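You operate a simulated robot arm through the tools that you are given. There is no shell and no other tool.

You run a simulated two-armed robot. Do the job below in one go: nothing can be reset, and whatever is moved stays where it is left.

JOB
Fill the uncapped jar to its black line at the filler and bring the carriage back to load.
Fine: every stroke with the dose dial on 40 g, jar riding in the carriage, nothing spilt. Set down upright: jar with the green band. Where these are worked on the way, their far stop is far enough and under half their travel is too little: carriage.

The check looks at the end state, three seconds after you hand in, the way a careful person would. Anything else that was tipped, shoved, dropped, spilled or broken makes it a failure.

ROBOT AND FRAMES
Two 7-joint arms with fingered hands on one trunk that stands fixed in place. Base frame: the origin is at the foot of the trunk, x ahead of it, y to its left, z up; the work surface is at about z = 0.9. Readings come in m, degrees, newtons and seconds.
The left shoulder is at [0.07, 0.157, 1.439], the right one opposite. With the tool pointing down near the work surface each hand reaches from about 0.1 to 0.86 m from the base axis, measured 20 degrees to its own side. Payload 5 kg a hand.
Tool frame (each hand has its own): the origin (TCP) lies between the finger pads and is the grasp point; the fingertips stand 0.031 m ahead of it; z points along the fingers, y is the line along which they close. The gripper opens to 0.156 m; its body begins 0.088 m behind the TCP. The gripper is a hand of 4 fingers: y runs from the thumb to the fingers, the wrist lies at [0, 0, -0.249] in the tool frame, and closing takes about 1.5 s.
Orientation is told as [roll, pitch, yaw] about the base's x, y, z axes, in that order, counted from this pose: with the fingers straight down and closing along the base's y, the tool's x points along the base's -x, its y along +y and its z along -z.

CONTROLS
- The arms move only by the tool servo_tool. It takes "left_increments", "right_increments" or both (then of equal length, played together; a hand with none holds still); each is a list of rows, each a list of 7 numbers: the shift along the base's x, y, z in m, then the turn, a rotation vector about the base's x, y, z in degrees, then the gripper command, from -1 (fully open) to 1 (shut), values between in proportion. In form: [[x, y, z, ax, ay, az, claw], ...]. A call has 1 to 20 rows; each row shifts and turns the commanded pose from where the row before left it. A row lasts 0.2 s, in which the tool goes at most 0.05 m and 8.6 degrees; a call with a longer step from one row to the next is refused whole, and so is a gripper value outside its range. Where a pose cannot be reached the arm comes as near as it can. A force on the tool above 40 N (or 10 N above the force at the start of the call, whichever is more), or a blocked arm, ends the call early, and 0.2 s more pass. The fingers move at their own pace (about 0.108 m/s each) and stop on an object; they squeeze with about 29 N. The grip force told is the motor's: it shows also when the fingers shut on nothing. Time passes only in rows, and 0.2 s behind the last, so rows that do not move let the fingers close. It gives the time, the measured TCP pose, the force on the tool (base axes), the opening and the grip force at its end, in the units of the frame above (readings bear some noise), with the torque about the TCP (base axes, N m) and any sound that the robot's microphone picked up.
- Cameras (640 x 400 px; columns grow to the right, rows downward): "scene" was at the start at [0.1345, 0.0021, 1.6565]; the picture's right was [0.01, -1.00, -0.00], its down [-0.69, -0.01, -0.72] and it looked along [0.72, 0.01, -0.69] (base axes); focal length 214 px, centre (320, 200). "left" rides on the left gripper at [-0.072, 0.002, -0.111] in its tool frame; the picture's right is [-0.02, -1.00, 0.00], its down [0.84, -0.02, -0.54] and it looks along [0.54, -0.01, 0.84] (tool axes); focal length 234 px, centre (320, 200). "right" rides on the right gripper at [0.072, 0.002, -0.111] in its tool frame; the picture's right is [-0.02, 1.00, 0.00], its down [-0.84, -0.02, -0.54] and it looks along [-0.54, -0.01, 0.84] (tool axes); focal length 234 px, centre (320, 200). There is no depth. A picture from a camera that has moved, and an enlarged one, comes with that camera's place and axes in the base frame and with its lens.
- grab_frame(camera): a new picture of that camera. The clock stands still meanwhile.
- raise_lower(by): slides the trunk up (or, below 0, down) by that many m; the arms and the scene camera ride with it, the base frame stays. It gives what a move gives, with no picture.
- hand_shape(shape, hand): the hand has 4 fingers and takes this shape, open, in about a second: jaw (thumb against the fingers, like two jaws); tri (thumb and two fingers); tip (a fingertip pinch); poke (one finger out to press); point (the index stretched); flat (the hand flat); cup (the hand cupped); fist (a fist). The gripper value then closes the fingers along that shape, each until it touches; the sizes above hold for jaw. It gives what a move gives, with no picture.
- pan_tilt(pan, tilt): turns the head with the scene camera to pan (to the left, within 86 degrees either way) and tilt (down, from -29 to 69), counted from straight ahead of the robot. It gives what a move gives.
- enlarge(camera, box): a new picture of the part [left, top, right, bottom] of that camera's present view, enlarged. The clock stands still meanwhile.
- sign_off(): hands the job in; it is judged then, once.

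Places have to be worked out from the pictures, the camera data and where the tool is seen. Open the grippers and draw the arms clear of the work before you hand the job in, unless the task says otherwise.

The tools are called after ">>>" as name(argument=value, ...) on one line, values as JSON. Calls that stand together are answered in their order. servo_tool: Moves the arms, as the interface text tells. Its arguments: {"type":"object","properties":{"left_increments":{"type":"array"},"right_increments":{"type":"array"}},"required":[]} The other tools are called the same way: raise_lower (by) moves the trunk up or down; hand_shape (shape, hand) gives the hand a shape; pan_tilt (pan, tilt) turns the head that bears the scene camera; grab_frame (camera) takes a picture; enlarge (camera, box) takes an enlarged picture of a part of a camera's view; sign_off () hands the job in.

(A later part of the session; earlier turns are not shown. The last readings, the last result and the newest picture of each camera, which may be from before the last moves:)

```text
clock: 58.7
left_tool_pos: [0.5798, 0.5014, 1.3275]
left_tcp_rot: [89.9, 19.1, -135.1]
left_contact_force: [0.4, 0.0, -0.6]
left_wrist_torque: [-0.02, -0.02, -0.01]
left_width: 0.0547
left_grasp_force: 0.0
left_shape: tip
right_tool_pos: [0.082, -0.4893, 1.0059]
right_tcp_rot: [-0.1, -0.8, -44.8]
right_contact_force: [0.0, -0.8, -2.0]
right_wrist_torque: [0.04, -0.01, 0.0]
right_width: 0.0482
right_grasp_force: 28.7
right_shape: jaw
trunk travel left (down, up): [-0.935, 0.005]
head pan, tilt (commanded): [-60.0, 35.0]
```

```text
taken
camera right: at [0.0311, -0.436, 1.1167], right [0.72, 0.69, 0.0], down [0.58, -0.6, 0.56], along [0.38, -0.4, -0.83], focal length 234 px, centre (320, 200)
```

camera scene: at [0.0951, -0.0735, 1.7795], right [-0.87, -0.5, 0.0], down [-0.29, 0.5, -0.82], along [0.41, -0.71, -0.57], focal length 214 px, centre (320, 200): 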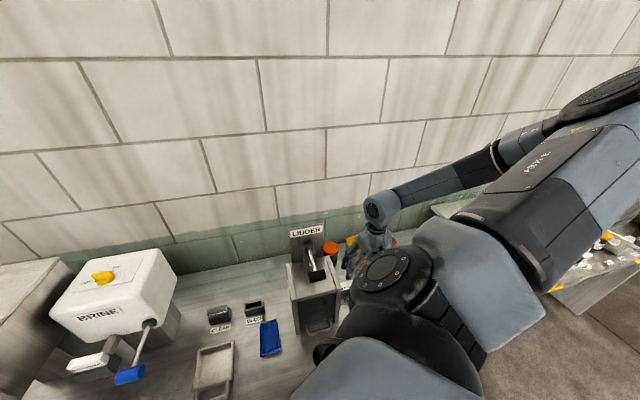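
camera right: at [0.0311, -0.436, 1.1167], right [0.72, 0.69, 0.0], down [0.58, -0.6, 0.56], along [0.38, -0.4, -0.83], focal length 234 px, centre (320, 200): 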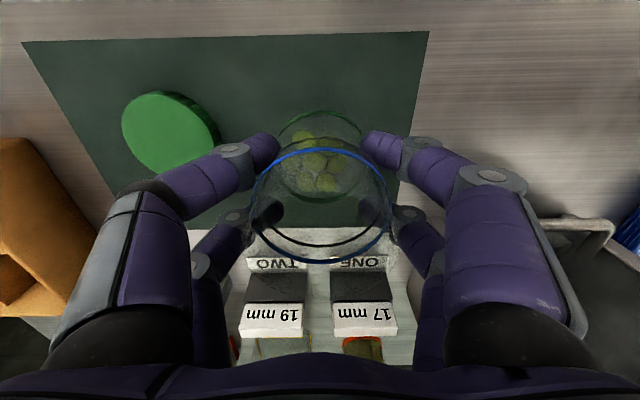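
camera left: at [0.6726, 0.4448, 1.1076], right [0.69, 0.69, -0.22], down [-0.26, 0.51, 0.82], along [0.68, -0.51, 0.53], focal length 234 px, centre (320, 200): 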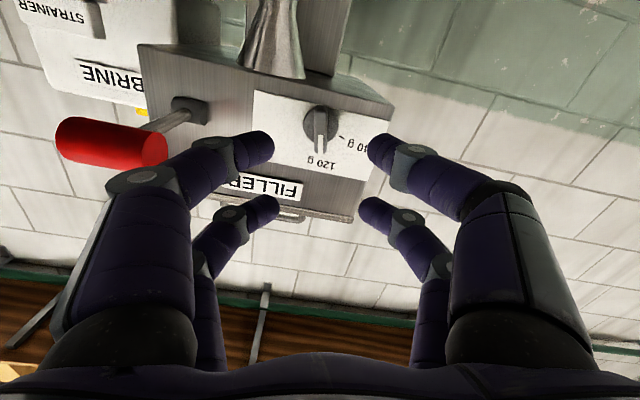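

The jar is up (about 2 N). I slide it back away from the body, then raise it straight up to clear the LIDDER.

>>> servo_tool(right_increments=[[0.01, -0.01, 0.005, 0, 0, 0, 1], [0.015, -0.015, 0.005, 0, 0, 0, 1], [0.02, -0.02, 0.005, 0, 0, 0, 1], [0.02, -0.02, 0.005, 0, 0, 0, 1], [0.02, -0.02, 0.01, 0, 0, 0, 1], [0.01, -0.01, 0.02, 0, 0, 0, 1], [0.005, -0.005, 0.03, 0, 0, 0, 1], [0.003, -0.003, 0.035, 0, 0, 0, 1], [0.002, -0.002, 0.035, 0, 0, 0, 1], [0.002, -0.002, 0.035, 0, 0, 0, 1], [0, 0, 0.035, 0, 0, 0, 1], [0, 0, 0.035, 0, 0, 0, 1], [0, 0, 0.035, 0, 0, 0, 1], [0, 0, 0.035, 0, 0, 0, 1], [0, 0, 0.035, 0, 0, 0, 1], [0, 0, 0.035, 0, 0, 0, 1], [0, 0, 0.035, 0, 0, 0, 1], [0, 0, 0.02, 0, 0, 0, 1], [0, 0, 0.01, 0, 0, 0, 1], [0, 0, 0, 0, 0, 0, 1]])

>>> grab_frame(camera="right")

>>> grab_frame(camera="scene")

```text
clock: 62.9
left_tool_pos: [0.5801, 0.5027, 1.3285]
left_tcp_rot: [89.9, 19.1, -135.1]
left_contact_force: [-0.8, 0.2, -0.7]
left_wrist_torque: [0.0, -0.02, 0.0]
left_width: 0.0545
left_grasp_force: 0.1
left_shape: tip
right_tool_pos: [0.1995, -0.5914, 1.4676]
right_tcp_rot: [0.0, -0.7, -44.9]
right_contact_force: [0.1, -0.4, -1.7]
right_wrist_torque: [-0.01, 0.03, -0.04]
right_width: 0.0473
right_grasp_force: 28.8
right_shape: jaw
right hand out of reach, approached as far as the arm can: row 12, 13
trunk travel left (down, up): [-0.935, 0.005]
head pan, tilt (commanded): [-60.0, 35.0]
```

```text
taken
camera right: at [0.1484, -0.5384, 1.5781], right [0.72, 0.69, 0.0], down [0.57, -0.6, 0.56], along [0.38, -0.4, -0.83], focal length 234 px, centre (320, 200)
```

right: 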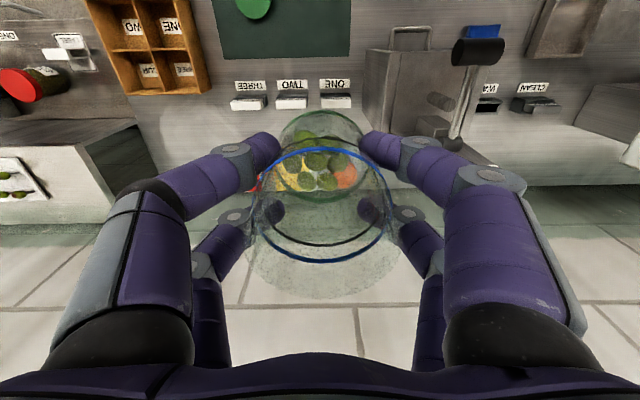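

```text
taken
camera scene: at [0.0957, -0.0753, 1.7794], right [-0.87, -0.5, 0.0], down [-0.29, 0.5, -0.82], along [0.41, -0.71, -0.57], focal length 214 px, centre (320, 200)
```

scene: 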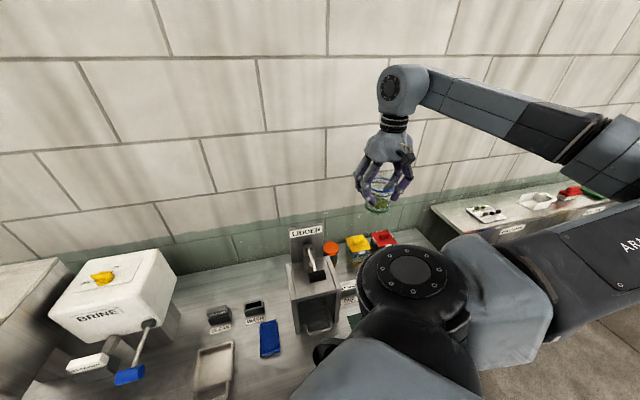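

Jar is held upright. I carry it over the LIDDER at this height toward the carriage at LOAD.

>>> servo_tool(right_increments=[[0.02, 0.014, 0, 0, 0, 0, 1], [0.03, 0.02, 0, 0, 0, 0, 1], [0.034, 0.0235, 0, 0, 0, 0, 1], [0.034, 0.0235, 0, 0, 0, 0, 1], [0.034, 0.0235, 0, 0, 0, 0, 1], [0.034, 0.0235, 0, 0, 0, 0, 1], [0.02, 0.03, 0, 0, 0, 0, 1], [0.0135, 0.036, 0, 0, 0, 0, 1], [0.0135, 0.036, 0, 0, 0, 0, 1], [0.0135, 0.036, 0, 0, 0, 0, 1], [0.0135, 0.036, 0, 0, 0, 0, 1], [0.0135, 0.036, 0, 0, 0, 0, 1], [0.0135, 0.036, 0, 0, 0, 0, 1], [0.0135, 0.036, 0, 0, 0, 0, 1], [0.0135, 0.03, 0, 0, 0, 0, 1], [0.01, 0.02, 0, 0, 0, 0, 1], [0.005, 0.01, 0, 0, 0, 0, 1], [0, 0, 0, 0, 0, 0, 1]])

>>> grab_frame(camera="right")

>>> pan_tilt(pan=0, tilt=50)

>>> grab_frame(camera="scene")

```text
clock: 66.7
left_tool_pos: [0.5795, 0.5033, 1.3283]
left_tcp_rot: [89.9, 19.0, -135.2]
left_contact_force: [0.3, 0.0, 0.0]
left_wrist_torque: [0.02, 0.0, -0.01]
left_width: 0.0547
left_grasp_force: 0.0
left_shape: tip
right_tool_pos: [0.5275, -0.1246, 1.4686]
right_tcp_rot: [0.1, -0.6, -44.5]
right_contact_force: [-0.2, -0.1, -0.7]
right_wrist_torque: [0.04, 0.02, 0.05]
right_width: 0.0471
right_grasp_force: 29.1
right_shape: jaw
trunk travel left (down, up): [-0.935, 0.005]
head pan, tilt (commanded): [-60.0, 35.0]
```

```text
taken
camera right: at [0.4774, -0.0701, 1.5794], right [0.72, 0.7, 0.0], down [0.58, -0.6, 0.55], along [0.39, -0.4, -0.83], focal length 234 px, centre (320, 200)
```

right: 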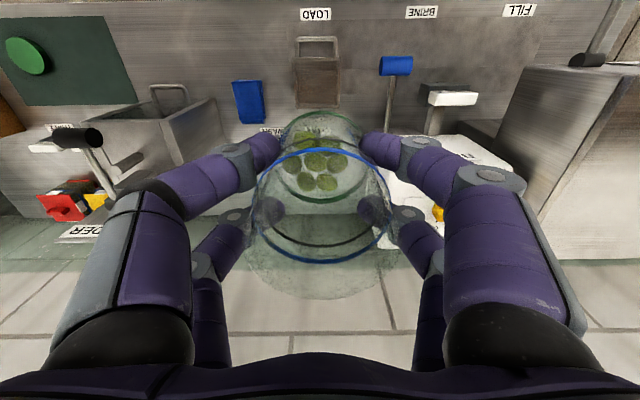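

```text
clock: 68.0
left_tool_pos: [0.579, 0.5016, 1.3276]
left_tcp_rot: [90.0, 19.0, -135.0]
left_contact_force: [-0.2, 0.8, 0.1]
left_wrist_torque: [0.01, -0.04, -0.01]
left_width: 0.0545
left_grasp_force: 0.0
left_shape: tip
right_tool_pos: [0.5291, -0.1229, 1.4685]
right_tcp_rot: [0.1, -0.5, -44.5]
right_contact_force: [0.5, 0.3, -1.0]
right_wrist_torque: [0.01, -0.02, 0.01]
right_width: 0.0472
right_grasp_force: 28.9
right_shape: jaw
trunk travel left (down, up): [-0.935, 0.005]
head pan, tilt (commanded): [0.0, 50.0]
```

```text
taken
camera scene: at [0.1292, 0.0014, 1.7577], right [0.0, -1.0, 0.0], down [-0.77, 0.0, -0.64], along [0.64, 0.0, -0.77], focal length 214 px, centre (320, 200)
```

scene: 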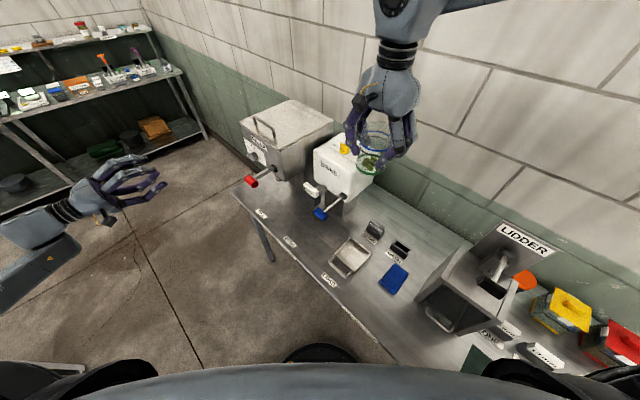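

The jar is above the carriage. I enlarge the right camera's view of the tray to pin down its centre.

>>> enlarge(camera="right", box=[260, 0, 380, 130])

>>> enlarge(camera="scene", box=[310, 215, 410, 300])

```text
3.08 times, centred on (320, 65) of right
camera zoom: at [0.4776, -0.0703, 1.5792], right [0.72, 0.7, 0.0], down [0.58, -0.6, 0.55], along [0.39, -0.4, -0.83], focal length 720 px, centre (320, 615)
```

zoom: 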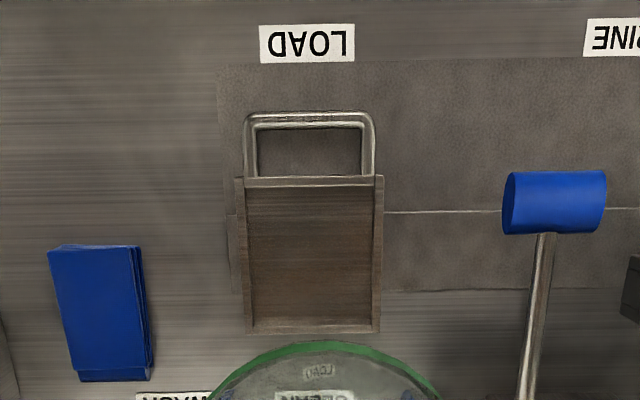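

```text
4.71 times, centred on (360, 258) of scene
camera zoom: at [0.1292, 0.0014, 1.7577], right [0.0, -1.0, 0.0], down [-0.77, 0.0, -0.64], along [0.64, 0.0, -0.77], focal length 1009 px, centre (132, -71)
```

zoom: 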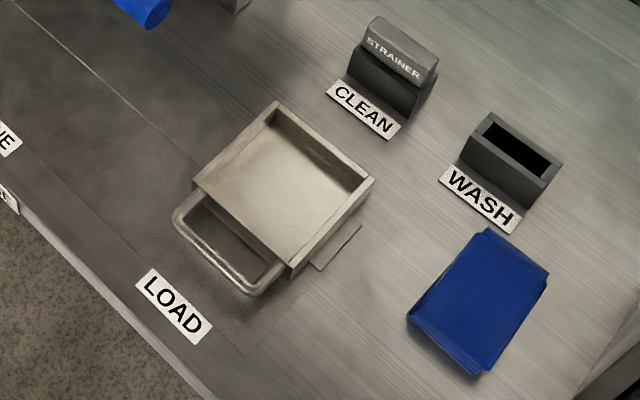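

Tray centre is n=0.474, u=0.281, i.e. (0.534, -0.1365). I centre over it and descend to about z 1.06, then recheck.

>>> servo_tool(right_increments=[[0.003, -0.007, -0.02, 0, 0, 0, 1], [0.002, -0.0065, -0.035, 0, 0, 0, 1], [0, 0, -0.04, 0, 0, 0, 1], [0, 0, -0.04, 0, 0, 0, 1], [0, 0, -0.04, 0, 0, 0, 1], [0, 0, -0.04, 0, 0, 0, 1], [0, 0, -0.04, 0, 0, 0, 1], [0, 0, -0.04, 0, 0, 0, 1], [0, 0, -0.04, 0, 0, 0, 1], [0, 0, -0.035, 0, 0, 0, 1], [0, 0, -0.02, 0, 0, 0, 1], [0, 0, -0.01, 0, 0, 0, 1], [0, 0, 0, 0, 0, 0, 1]])

>>> grab_frame(camera="right")

>>> enlarge(camera="scene", box=[290, 170, 450, 290])

```text
clock: 70.8
left_tool_pos: [0.5795, 0.5025, 1.3273]
left_tcp_rot: [90.0, 19.0, -135.0]
left_contact_force: [0.0, -0.8, 0.0]
left_wrist_torque: [0.0, -0.02, -0.02]
left_width: 0.0546
left_grasp_force: 0.0
left_shape: tip
right_tool_pos: [0.5623, -0.2106, 1.0906]
right_tcp_rot: [0.1, -0.5, -44.6]
right_contact_force: [0.3, 0.1, -1.4]
right_wrist_torque: [0.02, -0.02, -0.02]
right_width: 0.0471
right_grasp_force: 29.1
right_shape: jaw
right hand out of reach, approached as far as the arm can: row 3, 4, 5, 6, 7, 8, 9, 10, 11
trunk travel left (down, up): [-0.935, 0.005]
head pan, tilt (commanded): [0.0, 50.0]
```

```text
taken
camera right: at [0.5116, -0.1579, 1.2009], right [0.72, 0.69, 0.0], down [0.58, -0.6, 0.55], along [0.38, -0.4, -0.84], focal length 234 px, centre (320, 200)
```

right: 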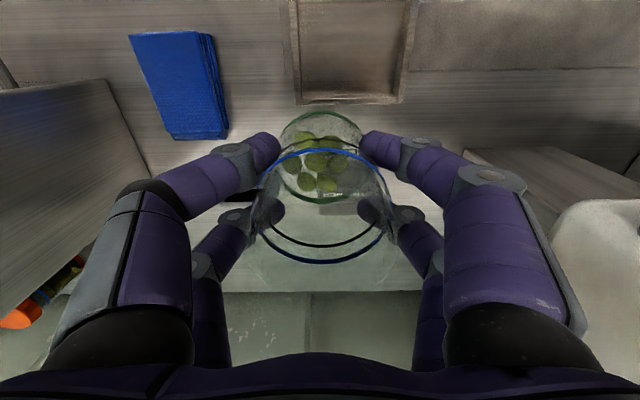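

```text
3.33 times, centred on (370, 230) of scene
camera zoom: at [0.1293, 0.0014, 1.7576], right [0.0, -1.0, 0.0], down [-0.77, 0.0, -0.64], along [0.64, 0.0, -0.77], focal length 715 px, centre (153, 100)
```

zoom: 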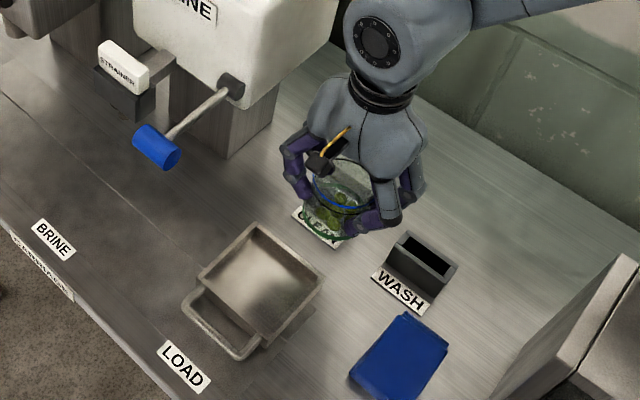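

The arm's joint limit pushed the hand aside (no contact; the jar hovers over the CLEAN holder). I go back up and try a yaw nearer 0, which was the posture at the start over this area.

>>> servo_tool(right_increments=[[0, 0, 0.03, 0, 0, 0, 1], [0, 0, 0.04, 0, 0, 0, 1], [0, 0, 0.04, 0, 0, 5.5, 1], [0, 0, 0.04, 0, 0, 5.5, 1], [0, 0, 0.04, 0, 0, 5.5, 1], [0, 0, 0.02, 0, 0, 5.5, 1], [0, 0, 0, 0, 0, 5.5, 1], [0, 0, 0, 0, 0, 5.5, 1], [0, 0, 0, 0, 0, 5.5, 1], [0, 0, 0, 0, 0, 5.5, 1], [0, 0, 0, 0, 0, 0, 1]])

>>> grab_frame(camera="scene")

```text
clock: 73.2
left_tool_pos: [0.5794, 0.5019, 1.3272]
left_tcp_rot: [90.0, 19.0, -135.1]
left_contact_force: [-0.2, -0.1, -0.2]
left_wrist_torque: [-0.01, -0.01, 0.01]
left_width: 0.0547
left_grasp_force: 0.1
left_shape: tip
right_tool_pos: [0.5596, -0.2087, 1.2989]
right_tcp_rot: [-0.1, -0.7, -0.8]
right_contact_force: [-0.1, -0.3, -0.9]
right_wrist_torque: [0.01, 0.02, 0.0]
right_width: 0.0471
right_grasp_force: 28.5
right_shape: jaw
trunk travel left (down, up): [-0.935, 0.005]
head pan, tilt (commanded): [0.0, 50.0]
```

```text
taken
camera scene: at [0.1294, 0.0013, 1.7576], right [0.0, -1.0, 0.0], down [-0.77, 0.0, -0.64], along [0.64, 0.0, -0.77], focal length 214 px, centre (320, 200)
```

scene: 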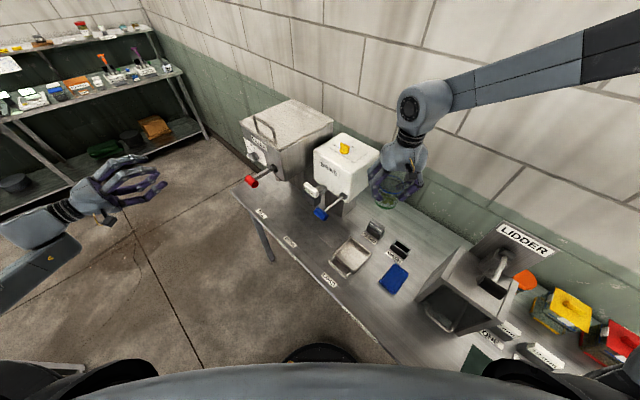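

Yaw is now 0 with the jar still upright. I test moving sideways over the tray centre at this height.

>>> servo_tool(right_increments=[[-0.006, 0.018, 0, 0, 0, 0, 1], [-0.007, 0.018, 0, 0, 0, 0, 1], [-0.007, 0.018, 0, 0, 0, 0, 1], [-0.006, 0.018, 0, 0, 0, 0, 1], [0, 0, 0, 0, 0, 0, 1]])

```text
clock: 74.4
left_tool_pos: [0.5787, 0.5034, 1.3273]
left_tcp_rot: [90.0, 19.0, -135.1]
left_contact_force: [0.2, 0.5, -0.6]
left_wrist_torque: [-0.01, 0.01, 0.0]
left_width: 0.0547
left_grasp_force: 0.2
left_shape: tip
right_tool_pos: [0.5336, -0.1351, 1.2986]
right_tcp_rot: [0.0, -0.8, -0.8]
right_contact_force: [-0.7, -0.2, -0.3]
right_wrist_torque: [0.04, -0.01, 0.0]
right_width: 0.0465
right_grasp_force: 28.8
right_shape: jaw
trunk travel left (down, up): [-0.935, 0.005]
head pan, tilt (commanded): [0.0, 50.0]
```

With yaw 0 it reaches. I descend in stages, watching for reach warnings.

>>> servo_tool(right_increments=[[0, 0, -0.02, 0, 0, 0, 1], [0, 0, -0.03, 0, 0, 0, 1], [0, 0, -0.03, 0, 0, 0, 1], [0, 0, -0.03, 0, 0, 0, 1], [0, 0, -0.03, 0, 0, 0, 1], [0, 0, 0, 0, 0, 0, 1]])

>>> grab_frame(camera="right")

```text
clock: 75.8
left_tool_pos: [0.5789, 0.5033, 1.3269]
left_tcp_rot: [89.9, 19.0, -135.2]
left_contact_force: [1.0, -0.2, 0.5]
left_wrist_torque: [0.01, -0.01, -0.03]
left_width: 0.0548
left_grasp_force: 0.2
left_shape: tip
right_tool_pos: [0.5349, -0.1369, 1.1581]
right_tcp_rot: [-0.1, -0.8, -0.9]
right_contact_force: [-0.4, 0.0, -0.8]
right_wrist_torque: [-0.03, 0.0, -0.01]
right_width: 0.0469
right_grasp_force: 28.6
right_shape: jaw
trunk travel left (down, up): [-0.935, 0.005]
head pan, tilt (commanded): [0.0, 50.0]
```

```text
taken
camera right: at [0.4612, -0.1323, 1.2687], right [0.04, 1.0, 0.0], down [0.83, -0.03, 0.56], along [0.56, -0.02, -0.83], focal length 234 px, centre (320, 200)
```

right: 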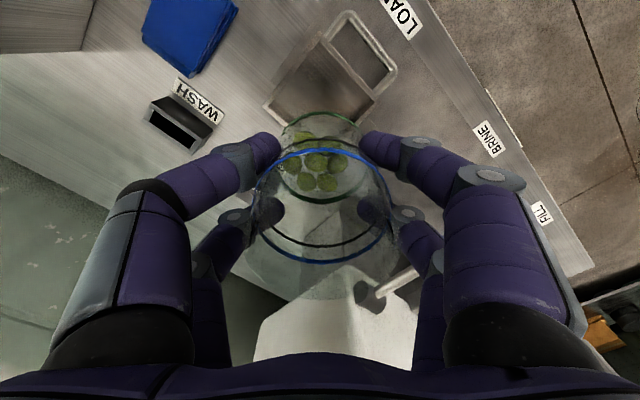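

No warning. I continue down to about z 1.03 and look from both cameras at the alignment with the tray and the BRINE lever.

>>> servo_tool(right_increments=[[0, 0, -0.025, 0, 0, 0, 1], [0, 0, -0.025, 0, 0, 0, 1], [0, 0, -0.025, 0, 0, 0, 1], [0, 0, -0.025, 0, 0, 0, 1], [0, 0, -0.02, 0, 0, 0, 1], [0, 0, 0, 0, 0, 0, 1]])

>>> grab_frame(camera="right")

>>> enlarge(camera="scene", box=[270, 140, 450, 290])

```text
clock: 77.2
left_tool_pos: [0.578, 0.5029, 1.3286]
left_tcp_rot: [90.0, 19.0, -135.2]
left_contact_force: [0.4, 0.6, -0.3]
left_wrist_torque: [0.0, 0.01, 0.0]
left_width: 0.0545
left_grasp_force: 0.0
left_shape: tip
right_tool_pos: [0.515, -0.1716, 1.0809]
right_tcp_rot: [-0.1, -1.0, -0.9]
right_contact_force: [-0.3, -0.2, -1.1]
right_wrist_torque: [0.0, 0.01, 0.0]
right_width: 0.0468
right_grasp_force: 28.9
right_shape: jaw
right hand out of reach, approached as far as the arm can: row 2, 3, 4, 5
trunk travel left (down, up): [-0.935, 0.005]
head pan, tilt (commanded): [0.0, 50.0]
```

```text
taken
camera right: at [0.44, -0.1675, 1.1913], right [0.04, 1.0, 0.0], down [0.83, -0.03, 0.56], along [0.56, -0.02, -0.83], focal length 234 px, centre (320, 200)
```

right: 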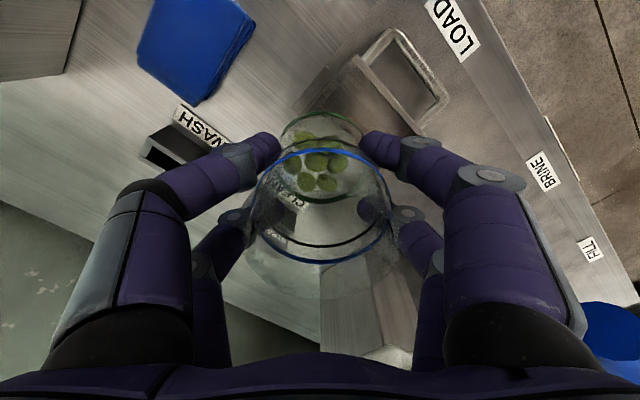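

```text
2.67 times, centred on (360, 215) of scene
camera zoom: at [0.1286, 0.0016, 1.7577], right [0.0, -1.0, 0.0], down [-0.77, 0.0, -0.64], along [0.64, 0.0, -0.77], focal length 572 px, centre (213, 160)
```

zoom: 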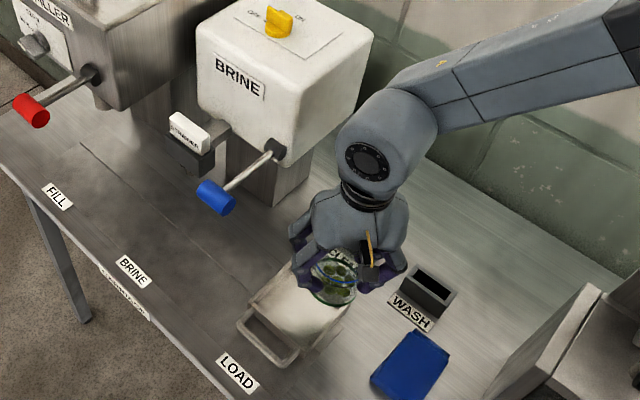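

At yaw 0 the limit comes at about 17 cm below the shoulder, so lowering the trunk 0.2 m will let the hand get down. I first lift and re-centre over the tray.

>>> servo_tool(right_increments=[[0, 0, 0.03, 0, 0, 0, 1], [0, 0, 0.04, 0, 0, 0, 1], [0.004, 0.007, 0.04, 0, 0, 0, 1], [0.005, 0.009, 0.04, 0, 0, 0, 1], [0.005, 0.009, 0.02, 0, 0, 0, 1], [0.005, 0.009, 0, 0, 0, 0, 1], [0, 0, 0, 0, 0, 0, 1]])

>>> raise_lower(by=-0.1)

```text
clock: 78.8
left_tool_pos: [0.5795, 0.5026, 1.3281]
left_tcp_rot: [90.0, 19.0, -135.1]
left_contact_force: [-0.1, 0.1, 0.0]
left_wrist_torque: [0.02, -0.02, -0.02]
left_width: 0.0547
left_grasp_force: 0.0
left_shape: tip
right_tool_pos: [0.5312, -0.1378, 1.2507]
right_tcp_rot: [-0.1, -0.7, -0.9]
right_contact_force: [0.3, -0.5, -1.4]
right_wrist_torque: [0.0, -0.03, -0.02]
right_width: 0.0468
right_grasp_force: 29.1
right_shape: jaw
trunk travel left (down, up): [-0.935, 0.005]
head pan, tilt (commanded): [0.0, 50.0]
```

```text
clock: 80.2
left_tool_pos: [0.5794, 0.5026, 1.228]
left_tcp_rot: [90.0, 18.9, -135.0]
left_contact_force: [0.4, 0.6, 0.6]
left_wrist_torque: [-0.02, 0.02, 0.01]
left_width: 0.0547
left_grasp_force: 0.0
left_shape: tip
right_tool_pos: [0.5317, -0.1375, 1.1496]
right_tcp_rot: [-0.1, -0.8, -0.8]
right_contact_force: [0.2, 0.7, -0.9]
right_wrist_torque: [-0.01, -0.02, 0.01]
right_width: 0.0468
right_grasp_force: 29.0
right_shape: jaw
trunk travel left (down, up): [-0.835, 0.105]
head pan, tilt (commanded): [0.0, 50.0]
```

The trunk lowering carried the jar down cleanly. I lower another 0.1 m and then check the alignment from both cameras.

>>> raise_lower(by=-0.1)

>>> grab_frame(camera="right")

>>> grab_frame(camera="scene")

>>> enlarge(camera="scene", box=[290, 170, 450, 300])

```text
clock: 81.5
left_tool_pos: [0.5796, 0.5039, 1.1283]
left_tcp_rot: [90.0, 19.0, -135.1]
left_contact_force: [0.9, -1.0, 0.3]
left_wrist_torque: [0.01, -0.01, 0.0]
left_width: 0.0548
left_grasp_force: 0.0
left_shape: tip
right_tool_pos: [0.5318, -0.1388, 1.0505]
right_tcp_rot: [-0.1, -0.8, -0.9]
right_contact_force: [0.1, -0.1, -0.8]
right_wrist_torque: [0.03, 0.0, 0.03]
right_width: 0.0469
right_grasp_force: 28.8
right_shape: jaw
trunk travel left (down, up): [-0.735, 0.205]
head pan, tilt (commanded): [0.0, 50.0]
```

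```text
taken
camera right: at [0.4579, -0.1346, 1.1609], right [0.04, 1.0, 0.0], down [0.83, -0.03, 0.56], along [0.56, -0.02, -0.83], focal length 234 px, centre (320, 200)
```

right: 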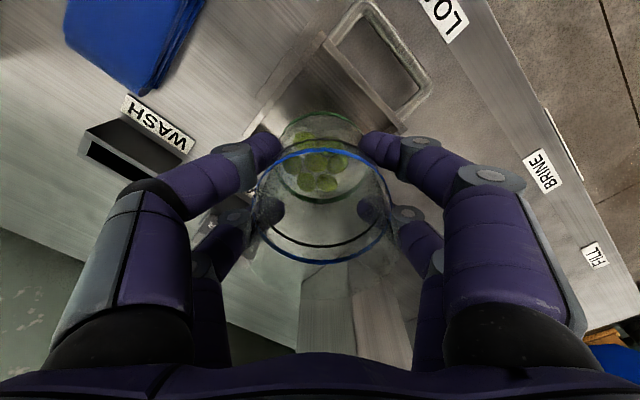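

```text
taken
camera scene: at [0.1289, 0.0013, 1.5577], right [0.0, -1.0, 0.0], down [-0.77, 0.0, -0.64], along [0.64, 0.0, -0.77], focal length 214 px, centre (320, 200)
```

scene: 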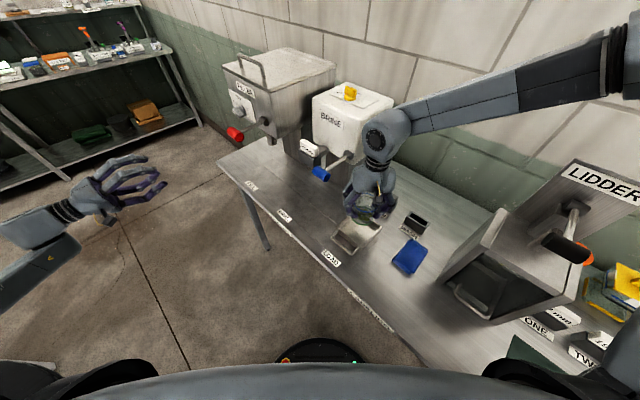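

```text
3.08 times, centred on (370, 235) of scene
camera zoom: at [0.1289, 0.0013, 1.5577], right [0.0, -1.0, 0.0], down [-0.77, 0.0, -0.64], along [0.64, 0.0, -0.77], focal length 660 px, centre (166, 92)
```

zoom: 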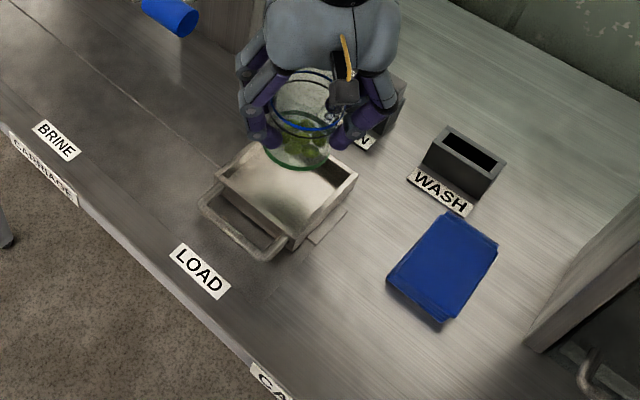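

The jar's axis works out near (0.535, -0.139), within a few mm of the tray centre. I descend to just above the tray rim and check again.

>>> servo_tool(right_increments=[[0, 0.001, -0.0125, 0, 0, 0, 1], [0, 0.001, -0.0125, 0, 0, 0, 1], [0, 0, -0.0125, 0, 0, 0, 1], [0, 0, -0.01, 0, 0, 0, 1], [0, 0, 0, 0, 0, 0, 1]])

>>> enlarge(camera="scene", box=[310, 190, 410, 270])

>>> enlarge(camera="right", box=[200, 40, 440, 290])

```text
clock: 82.7
left_tool_pos: [0.5785, 0.5022, 1.127]
left_tcp_rot: [90.0, 19.0, -135.0]
left_contact_force: [-0.6, -0.1, 0.5]
left_wrist_torque: [0.01, -0.02, 0.02]
left_width: 0.0546
left_grasp_force: 0.1
left_shape: tip
right_tool_pos: [0.5322, -0.136, 1.0029]
right_tcp_rot: [-0.1, -0.7, -0.9]
right_contact_force: [0.3, -0.1, 0.0]
right_wrist_torque: [-0.04, 0.01, 0.05]
right_width: 0.0469
right_grasp_force: 29.1
right_shape: jaw
trunk travel left (down, up): [-0.735, 0.205]
head pan, tilt (commanded): [0.0, 50.0]
```

```text
5.00 times, centred on (360, 230) of scene
camera zoom: at [0.1289, 0.0014, 1.5577], right [0.0, -1.0, 0.0], down [-0.77, 0.0, -0.64], along [0.64, 0.0, -0.77], focal length 1072 px, centre (120, 50)
```

zoom: 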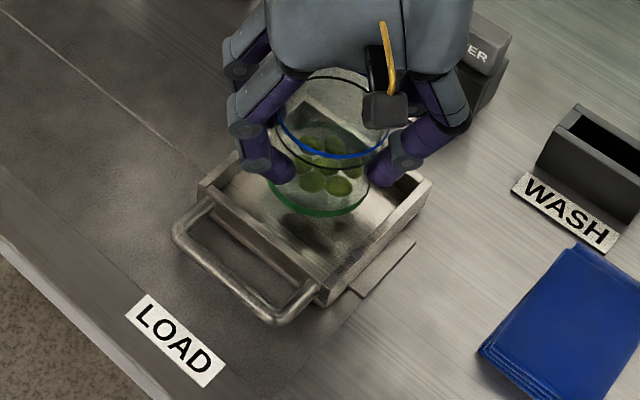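

```text
1.60 times, centred on (320, 165) of right
camera zoom: at [0.458, -0.1323, 1.1137], right [0.04, 1.0, 0.0], down [0.83, -0.03, 0.56], along [0.56, -0.02, -0.83], focal length 375 px, centre (320, 256)
```

zoom: 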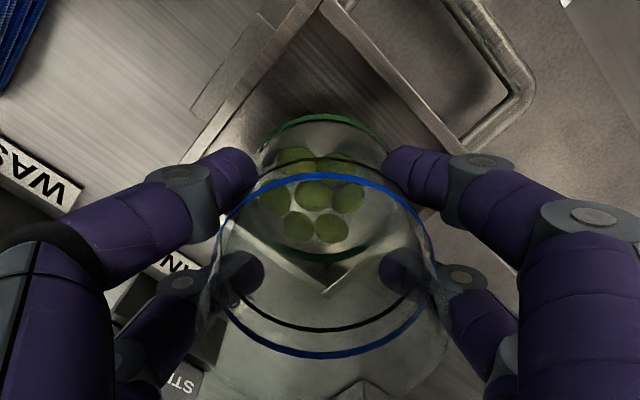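

Through the jar I see the tray corners symmetric around the jar's base: centred. I lower slowly toward the tray floor.

>>> servo_tool(right_increments=[[0, 0, -0.009, 0, 0, 0, 1], [0, 0, -0.008, 0, 0, 0, 1], [0, 0, -0.005, 0, 0, 0, 1], [0, 0, -0.004, 0, 0, 0, 1], [0, 0, 0, 0, 0, 0, 1]])

>>> enlarge(camera="scene", box=[310, 190, 410, 270])

```text
clock: 83.9
left_tool_pos: [0.579, 0.5031, 1.1274]
left_tcp_rot: [90.1, 19.0, -135.0]
left_contact_force: [0.4, -0.5, 0.8]
left_wrist_torque: [0.03, 0.0, -0.02]
left_width: 0.0544
left_grasp_force: 0.0
left_shape: tip
right_tool_pos: [0.5312, -0.1345, 0.9781]
right_tcp_rot: [0.0, -0.9, -0.9]
right_contact_force: [0.6, -1.3, 11.0]
right_wrist_torque: [-0.11, 0.14, 0.05]
right_width: 0.047
right_grasp_force: 29.2
right_shape: jaw
trunk travel left (down, up): [-0.735, 0.205]
head pan, tilt (commanded): [0.0, 50.0]
```

```text
5.00 times, centred on (360, 230) of scene
camera zoom: at [0.1283, 0.0016, 1.5579], right [0.0, -1.0, 0.0], down [-0.77, 0.0, -0.64], along [0.64, 0.0, -0.77], focal length 1072 px, centre (120, 50)
```

zoom: 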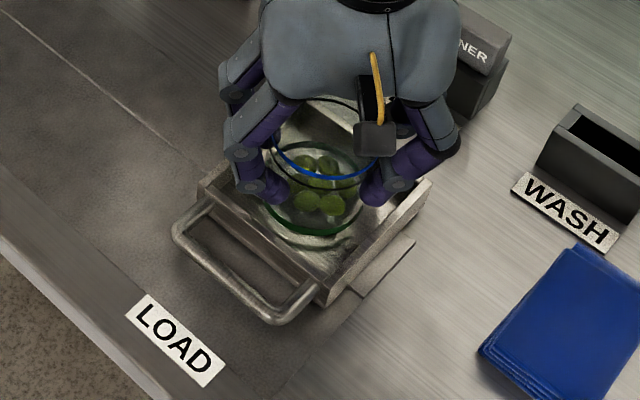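

Contact at 11 N with the base inside the tray and level: the jar stands on the tray floor. I open the fingers gradually and rise straight up.

>>> servo_tool(right_increments=[[0, 0, 0.001, 0, 0, 0, 0.2], [0, 0, 0, 0, 0, 0, 0], [0, 0, 0, 0, 0, 0, -0.2], [0, 0, 0, 0, 0, 0, -0.4], [0, 0, 0, 0, 0, 0, -0.5], [0, 0, 0, 0, 0, 0, -0.5]])

>>> grab_frame(camera="right")

>>> enlarge(camera="scene", box=[310, 190, 410, 270])

```text
clock: 85.3
left_tool_pos: [0.579, 0.5029, 1.1277]
left_tcp_rot: [90.0, 19.0, -135.1]
left_contact_force: [-0.7, 0.2, -1.0]
left_wrist_torque: [0.02, 0.01, 0.01]
left_width: 0.0546
left_grasp_force: 0.1
left_shape: tip
right_tool_pos: [0.5321, -0.1368, 0.9787]
right_tcp_rot: [-0.1, -0.8, -0.9]
right_contact_force: [0.2, 0.5, 0.3]
right_wrist_torque: [-0.02, 0.0, 0.0]
right_width: 0.1167
right_grasp_force: 0.0
right_shape: jaw
trunk travel left (down, up): [-0.735, 0.205]
head pan, tilt (commanded): [0.0, 50.0]
```

```text
taken
camera right: at [0.4582, -0.1321, 1.089], right [0.04, 1.0, 0.0], down [0.83, -0.03, 0.56], along [0.56, -0.02, -0.83], focal length 234 px, centre (320, 200)
```

right: 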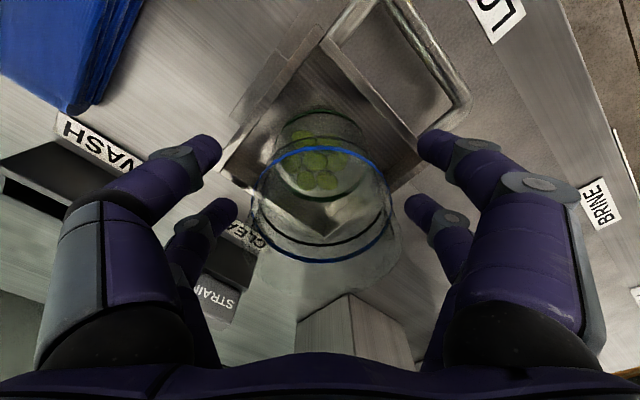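

```text
5.00 times, centred on (360, 230) of scene
camera zoom: at [0.129, 0.0015, 1.5577], right [0.0, -1.0, 0.0], down [-0.77, 0.0, -0.64], along [0.64, 0.0, -0.77], focal length 1072 px, centre (120, 50)
```

zoom: 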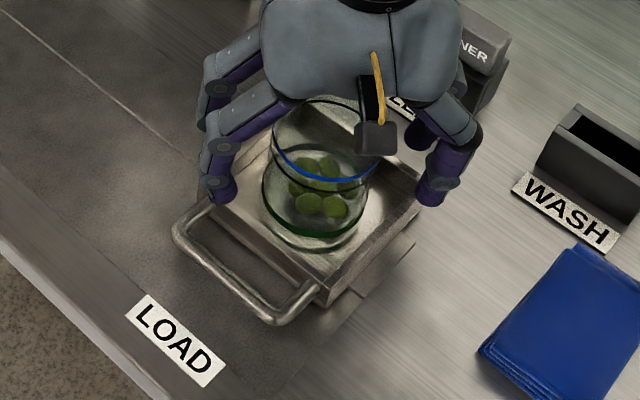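

The jar stands centred in the tray. I raise the right hand straight up and park it out of the way above the LIDDER side.

>>> servo_tool(right_increments=[[0, 0, 0.015, 0, 0, 0, -0.5], [0, 0, 0.03, 0, 0, 0, -0.5], [0, 0, 0.035, 0, 0, 0, -0.5], [0, 0, 0.04, 0, 0, 0, -0.5], [0, 0, 0.04, 0, 0, 0, -0.5], [0, 0, 0.04, 0, 0, 0, -0.5], [0, 0, 0.04, 0, 0, 0, -0.5], [0, -0.02, 0.04, 0, 0, 0, -0.5], [0, -0.03, 0.035, 0, 0, 0, -0.5], [0, -0.04, 0.03, 0, 0, 0, -0.5], [-0.01, -0.04, 0.03, 0, 0, 0, -0.5], [-0.01, -0.04, 0.03, 0, 0, 0, -0.5], [-0.01, -0.04, 0.03, 0, 0, 0, -0.5], [-0.01, -0.04, 0, 0, 0, 0, -0.5], [-0.01, -0.03, 0, 0, 0, 0, -0.5]])

>>> grab_frame(camera="scene")

>>> enlarge(camera="scene", box=[310, 190, 410, 270])

```text
refused: row 11 steps farther than a row can; nothing moved
```

```text
taken
camera scene: at [0.129, 0.0015, 1.5577], right [0.0, -1.0, 0.0], down [-0.77, 0.0, -0.64], along [0.64, 0.0, -0.77], focal length 214 px, centre (320, 200)
```

scene: 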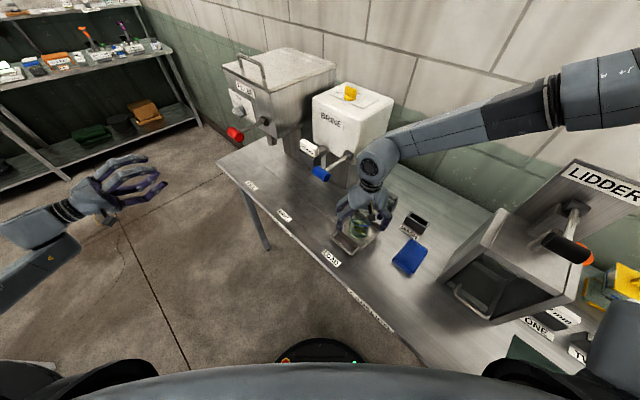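

```text
5.00 times, centred on (360, 230) of scene
camera zoom: at [0.129, 0.0015, 1.5577], right [0.0, -1.0, 0.0], down [-0.77, 0.0, -0.64], along [0.64, 0.0, -0.77], focal length 1072 px, centre (120, 50)
```

zoom: 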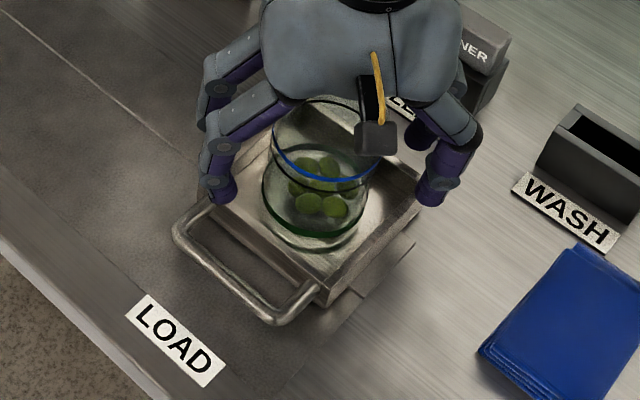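

One row was slightly too long and the call was refused with nothing moved. I repeat it with shorter steps.

>>> servo_tool(right_increments=[[0, 0, 0.015, 0, 0, 0, -0.5], [0, 0, 0.03, 0, 0, 0, -0.5], [0, 0, 0.035, 0, 0, 0, -0.5], [0, 0, 0.04, 0, 0, 0, -0.5], [0, 0, 0.04, 0, 0, 0, -0.5], [0, 0, 0.04, 0, 0, 0, -0.5], [0, 0, 0.04, 0, 0, 0, -0.5], [0, -0.02, 0.04, 0, 0, 0, -0.5], [0, -0.03, 0.035, 0, 0, 0, -0.5], [0, -0.035, 0.03, 0, 0, 0, -0.5], [-0.01, -0.035, 0.03, 0, 0, 0, -0.5], [-0.01, -0.035, 0.03, 0, 0, 0, -0.5], [-0.01, -0.035, 0.03, 0, 0, 0, -0.5], [-0.01, -0.04, 0, 0, 0, 0, -0.5], [-0.01, -0.04, 0, 0, 0, 0, -0.5], [-0.01, -0.03, 0, 0, 0, 0, -0.5]])

>>> grab_frame(camera="scene")

>>> enlarge(camera="scene", box=[310, 190, 410, 270])

```text
clock: 88.7
left_tool_pos: [0.5787, 0.5019, 1.1287]
left_tcp_rot: [90.0, 19.0, -135.1]
left_contact_force: [-0.7, 0.0, 0.2]
left_wrist_torque: [-0.02, 0.0, 0.04]
left_width: 0.0543
left_grasp_force: 0.1
left_shape: tip
right_tool_pos: [0.4697, -0.4351, 1.4136]
right_tcp_rot: [0.0, -0.8, -0.8]
right_contact_force: [0.2, -0.3, 0.4]
right_wrist_torque: [0.0, -0.03, 0.0]
right_width: 0.1168
right_grasp_force: 0.0
right_shape: jaw
trunk travel left (down, up): [-0.735, 0.205]
head pan, tilt (commanded): [0.0, 50.0]
```

```text
taken
camera scene: at [0.128, 0.0004, 1.5578], right [0.0, -1.0, 0.0], down [-0.77, 0.0, -0.64], along [0.64, 0.0, -0.77], focal length 214 px, centre (320, 200)
```

scene: 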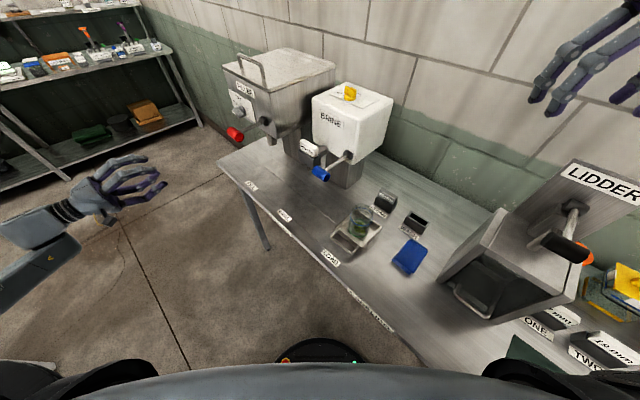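

```text
5.00 times, centred on (360, 230) of scene
camera zoom: at [0.128, 0.0004, 1.5578], right [0.0, -1.0, 0.0], down [-0.77, 0.0, -0.64], along [0.64, 0.0, -0.77], focal length 1072 px, centre (120, 50)
```

zoom: 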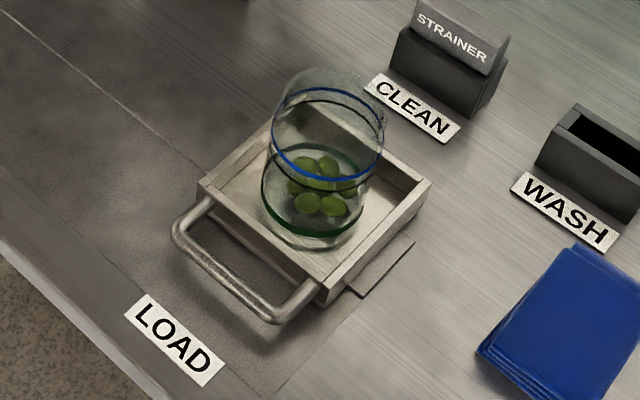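

The jar rides centred in the tray. Now the left hand: I raise the trunk back to its initial height, reset the left hand to jaw, and turn it back to the 45° forward-down pose in free air.

>>> raise_lower(by=0.09)

>>> hand_shape(shape="jaw", hand="left")

>>> servo_tool(left_increments=[[-0.01, 0, 0, 5.6, -5.6, 0, -0.8], [-0.01, 0, 0, 5.6, -5.6, 0, -0.8], [-0.01, 0, 0, 5.6, -5.6, 0, -0.8], [-0.01, 0, 0, 5.6, -5.6, 0, -0.8], [-0.01, 0, 0, 5.6, -5.6, 0, -0.8], [-0.01, 0, 0, 5.6, -5.6, 0, -0.8], [-0.01, 0, 0, 5.6, -5.6, 0, -0.8], [-0.01, 0, 0, 5.6, -5.6, 0, -0.8], [-0.01, 0, 0, 5.4, -5.4, 0, -0.8], [-0.01, 0, 0, 5.3, 5.3, 0, -0.8], [-0.01, 0, 0, 5.3, 5.3, 0, -0.8], [-0.01, 0, 0, 5.3, 5.3, 0, -0.8], [-0.01, 0, 0, 5.3, 5.3, 0, -0.8], [-0.01, 0, 0, 5.3, 5.3, 0, -0.8], [-0.01, 0, 0, 5.3, 5.3, 0, -0.8], [0, 0, 0, 0, 0, 0, -0.8]])

>>> grab_frame(camera="left")

```text
clock: 90.0
left_tool_pos: [0.5794, 0.5026, 1.2172]
left_tcp_rot: [90.1, 19.0, -135.1]
left_contact_force: [-0.2, 0.0, -0.6]
left_wrist_torque: [0.01, 0.06, -0.01]
left_width: 0.0548
left_grasp_force: 0.0
left_shape: tip
right_tool_pos: [0.47, -0.4339, 1.5035]
right_tcp_rot: [0.0, -0.8, -0.8]
right_contact_force: [0.4, -0.3, -0.2]
right_wrist_torque: [-0.01, -0.03, -0.02]
right_width: 0.1166
right_grasp_force: 0.1
right_shape: jaw
trunk travel left (down, up): [-0.825, 0.115]
head pan, tilt (commanded): [0.0, 50.0]
```

```text
clock: 90.8
left_tool_pos: [0.5793, 0.5026, 1.2177]
left_tcp_rot: [90.1, 19.0, -135.1]
left_contact_force: [-0.4, -0.6, 0.1]
left_wrist_torque: [-0.02, 0.01, 0.03]
left_width: 0.1558
left_grasp_force: 0.1
left_shape: jaw
right_tool_pos: [0.4706, -0.4335, 1.5025]
right_tcp_rot: [-0.2, -0.8, -0.8]
right_contact_force: [-0.1, 0.3, -0.2]
right_wrist_torque: [0.02, 0.01, -0.03]
right_width: 0.1167
right_grasp_force: 0.0
right_shape: jaw
trunk travel left (down, up): [-0.825, 0.115]
head pan, tilt (commanded): [0.0, 50.0]
```

```text
clock: 94.2
left_tool_pos: [0.4283, 0.5042, 1.219]
left_tcp_rot: [0.0, 44.8, 135.0]
left_contact_force: [0.1, 0.3, 0.7]
left_wrist_torque: [0.01, 0.02, 0.03]
left_width: 0.1404
left_grasp_force: 0.0
left_shape: jaw
right_tool_pos: [0.4711, -0.4341, 1.5031]
right_tcp_rot: [-0.1, -0.8, -0.9]
right_contact_force: [0.7, 0.6, -0.5]
right_wrist_torque: [0.01, -0.02, -0.01]
right_width: 0.1168
right_grasp_force: 0.0
right_shape: jaw
trunk travel left (down, up): [-0.825, 0.115]
head pan, tilt (commanded): [0.0, 50.0]
```

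```text
taken
camera left: at [0.3371, 0.5938, 1.2468], right [0.69, 0.72, -0.02], down [0.16, -0.13, 0.98], along [0.7, -0.68, -0.21], focal length 234 px, centre (320, 200)
```

left: 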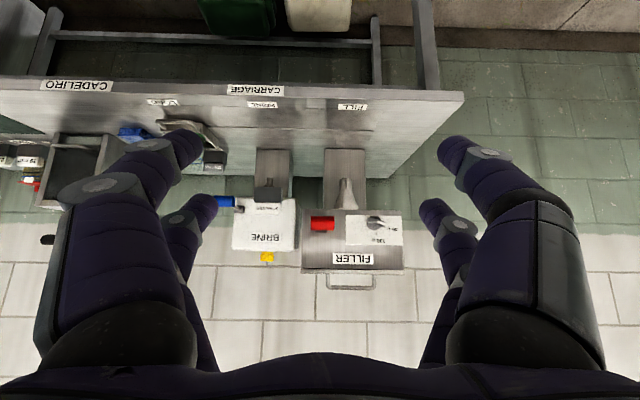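

The hand is in the right pose. I raise the trunk again for clearance, then bring the left hand down in front of the bench and in over the front edge, short of the carriage handle.

>>> raise_lower(by=0.11)

>>> servo_tool(left_increments=[[-0.0005, -0.0246, -0.031, 0, 0, 0, -0.8], [-0.0005, -0.0246, -0.031, 0, 0, 0, -0.8], [-0.0005, -0.0246, -0.031, 0, 0, 0, -0.8], [-0.0005, -0.0246, -0.031, 0, 0, 0, -0.8], [-0.0005, -0.0246, -0.031, 0, 0, 0, -0.8], [-0.0005, -0.0246, -0.031, 0, 0, 0, -0.8], [-0.0005, -0.0246, -0.031, 0, 0, 0, -0.8], [-0.0005, -0.0246, -0.031, 0, 0, 0, -0.8], [0, -0.0246, -0.031, 0, 0, 0, -0.8], [0, 0, 0, 0, 0, 0, -0.8]])

>>> grab_frame(camera="left")

>>> grab_frame(camera="scene")

```text
clock: 95.7
left_tool_pos: [0.4279, 0.5035, 1.3274]
left_tcp_rot: [-0.1, 44.9, 135.1]
left_contact_force: [-0.4, 0.5, -0.4]
left_wrist_torque: [-0.01, 0.0, 0.01]
left_width: 0.1407
left_grasp_force: 0.0
left_shape: jaw
right_tool_pos: [0.4708, -0.4351, 1.6122]
right_tcp_rot: [-0.1, -0.9, -0.9]
right_contact_force: [0.2, -0.6, 0.0]
right_wrist_torque: [-0.04, 0.01, 0.01]
right_width: 0.1166
right_grasp_force: 0.0
right_shape: jaw
trunk travel left (down, up): [-0.935, 0.005]
head pan, tilt (commanded): [0.0, 50.0]
```

```text
clock: 97.9
left_tool_pos: [0.4259, 0.2807, 1.0495]
left_tcp_rot: [0.0, 44.9, 135.0]
left_contact_force: [-0.2, -0.4, 0.0]
left_wrist_torque: [0.01, 0.02, 0.0]
left_width: 0.1406
left_grasp_force: 0.1
left_shape: jaw
right_tool_pos: [0.4706, -0.4343, 1.6124]
right_tcp_rot: [-0.1, -0.7, -0.9]
right_contact_force: [0.9, 0.5, -0.2]
right_wrist_torque: [-0.04, 0.01, 0.02]
right_width: 0.1165
right_grasp_force: 0.0
right_shape: jaw
trunk travel left (down, up): [-0.935, 0.005]
head pan, tilt (commanded): [0.0, 50.0]
```

```text
taken
camera left: at [0.334, 0.3711, 1.0776], right [0.69, 0.72, -0.02], down [0.16, -0.13, 0.98], along [0.7, -0.68, -0.21], focal length 234 px, centre (320, 200)
```

left: 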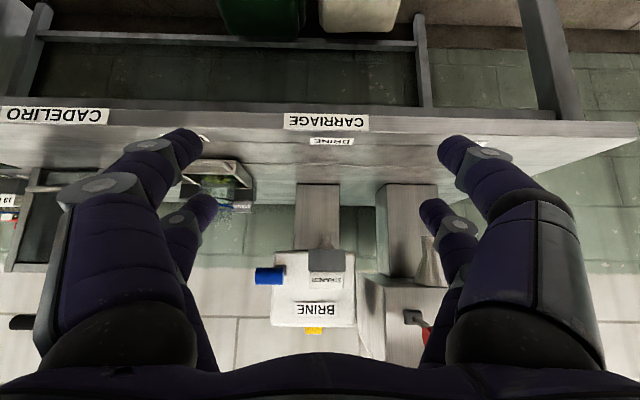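

```text
taken
camera scene: at [0.129, 0.0013, 1.7577], right [0.0, -1.0, 0.0], down [-0.77, 0.0, -0.64], along [0.64, 0.0, -0.77], focal length 214 px, centre (320, 200)
```

scene: 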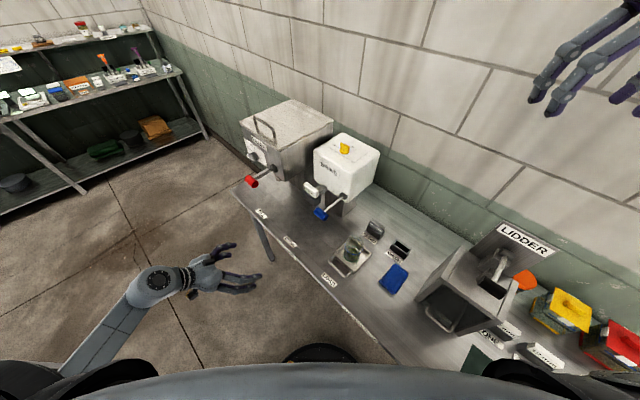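

Clear so far. I move in over the front edge at z 0.99 and then along toward the LOAD handle.

>>> servo_tool(left_increments=[[0.0115, -0.035, -0.01, 0, 0, 0, -0.8], [0.0115, -0.035, -0.01, 0, 0, 0, -0.8], [0.0115, -0.035, -0.01, 0, 0, 0, -0.8], [0.0115, -0.035, -0.01, 0, 0, 0, -0.8], [0.0115, -0.035, -0.01, 0, 0, 0, -0.8], [0.0115, -0.035, -0.01, 0, 0, 0, -0.8], [-0.021, -0.021, 0, 0, 0, 0, -0.8], [-0.021, -0.021, 0, 0, 0, 0, -0.8], [-0.021, -0.021, 0, 0, 0, 0, -0.8], [-0.021, -0.021, 0, 0, 0, 0, -0.8], [0, 0, 0, 0, 0, 0, -0.8]])

>>> grab_frame(camera="left")

>>> enlarge(camera="scene", box=[260, 190, 420, 310])

```text
clock: 100.3
left_tool_pos: [0.41, -0.0105, 0.9885]
left_tcp_rot: [0.1, 45.0, 135.0]
left_contact_force: [-0.1, -0.2, -0.3]
left_wrist_torque: [-0.03, 0.0, 0.0]
left_width: 0.1404
left_grasp_force: 0.1
left_shape: jaw
right_tool_pos: [0.4696, -0.4343, 1.6134]
right_tcp_rot: [-0.2, -0.7, -1.0]
right_contact_force: [-0.6, -0.2, 0.4]
right_wrist_torque: [-0.04, 0.03, 0.04]
right_width: 0.1167
right_grasp_force: 0.0
right_shape: jaw
trunk travel left (down, up): [-0.935, 0.005]
head pan, tilt (commanded): [0.0, 50.0]
```

```text
taken
camera left: at [0.3185, 0.0791, 1.0177], right [0.69, 0.72, -0.02], down [0.16, -0.13, 0.98], along [0.7, -0.68, -0.21], focal length 234 px, centre (320, 200)
```

left: 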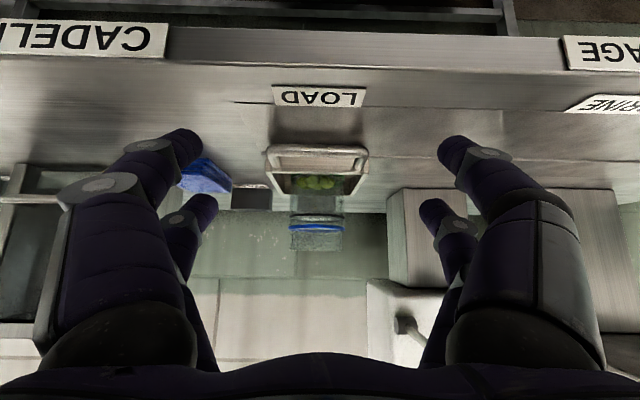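

```text
3.33 times, centred on (340, 250) of scene
camera zoom: at [0.1288, 0.0015, 1.7577], right [0.0, -1.0, 0.0], down [-0.77, 0.0, -0.64], along [0.64, 0.0, -0.77], focal length 715 px, centre (253, 33)
```

zoom: 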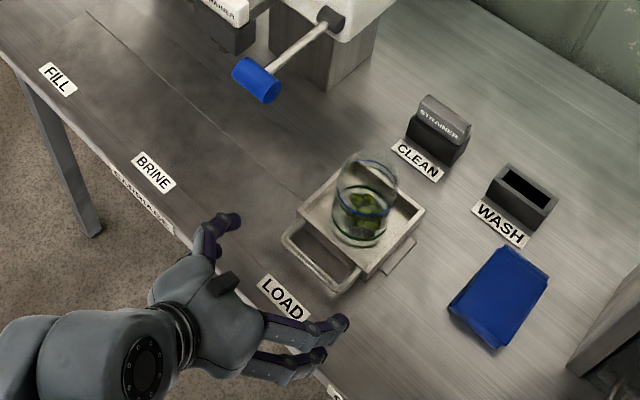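

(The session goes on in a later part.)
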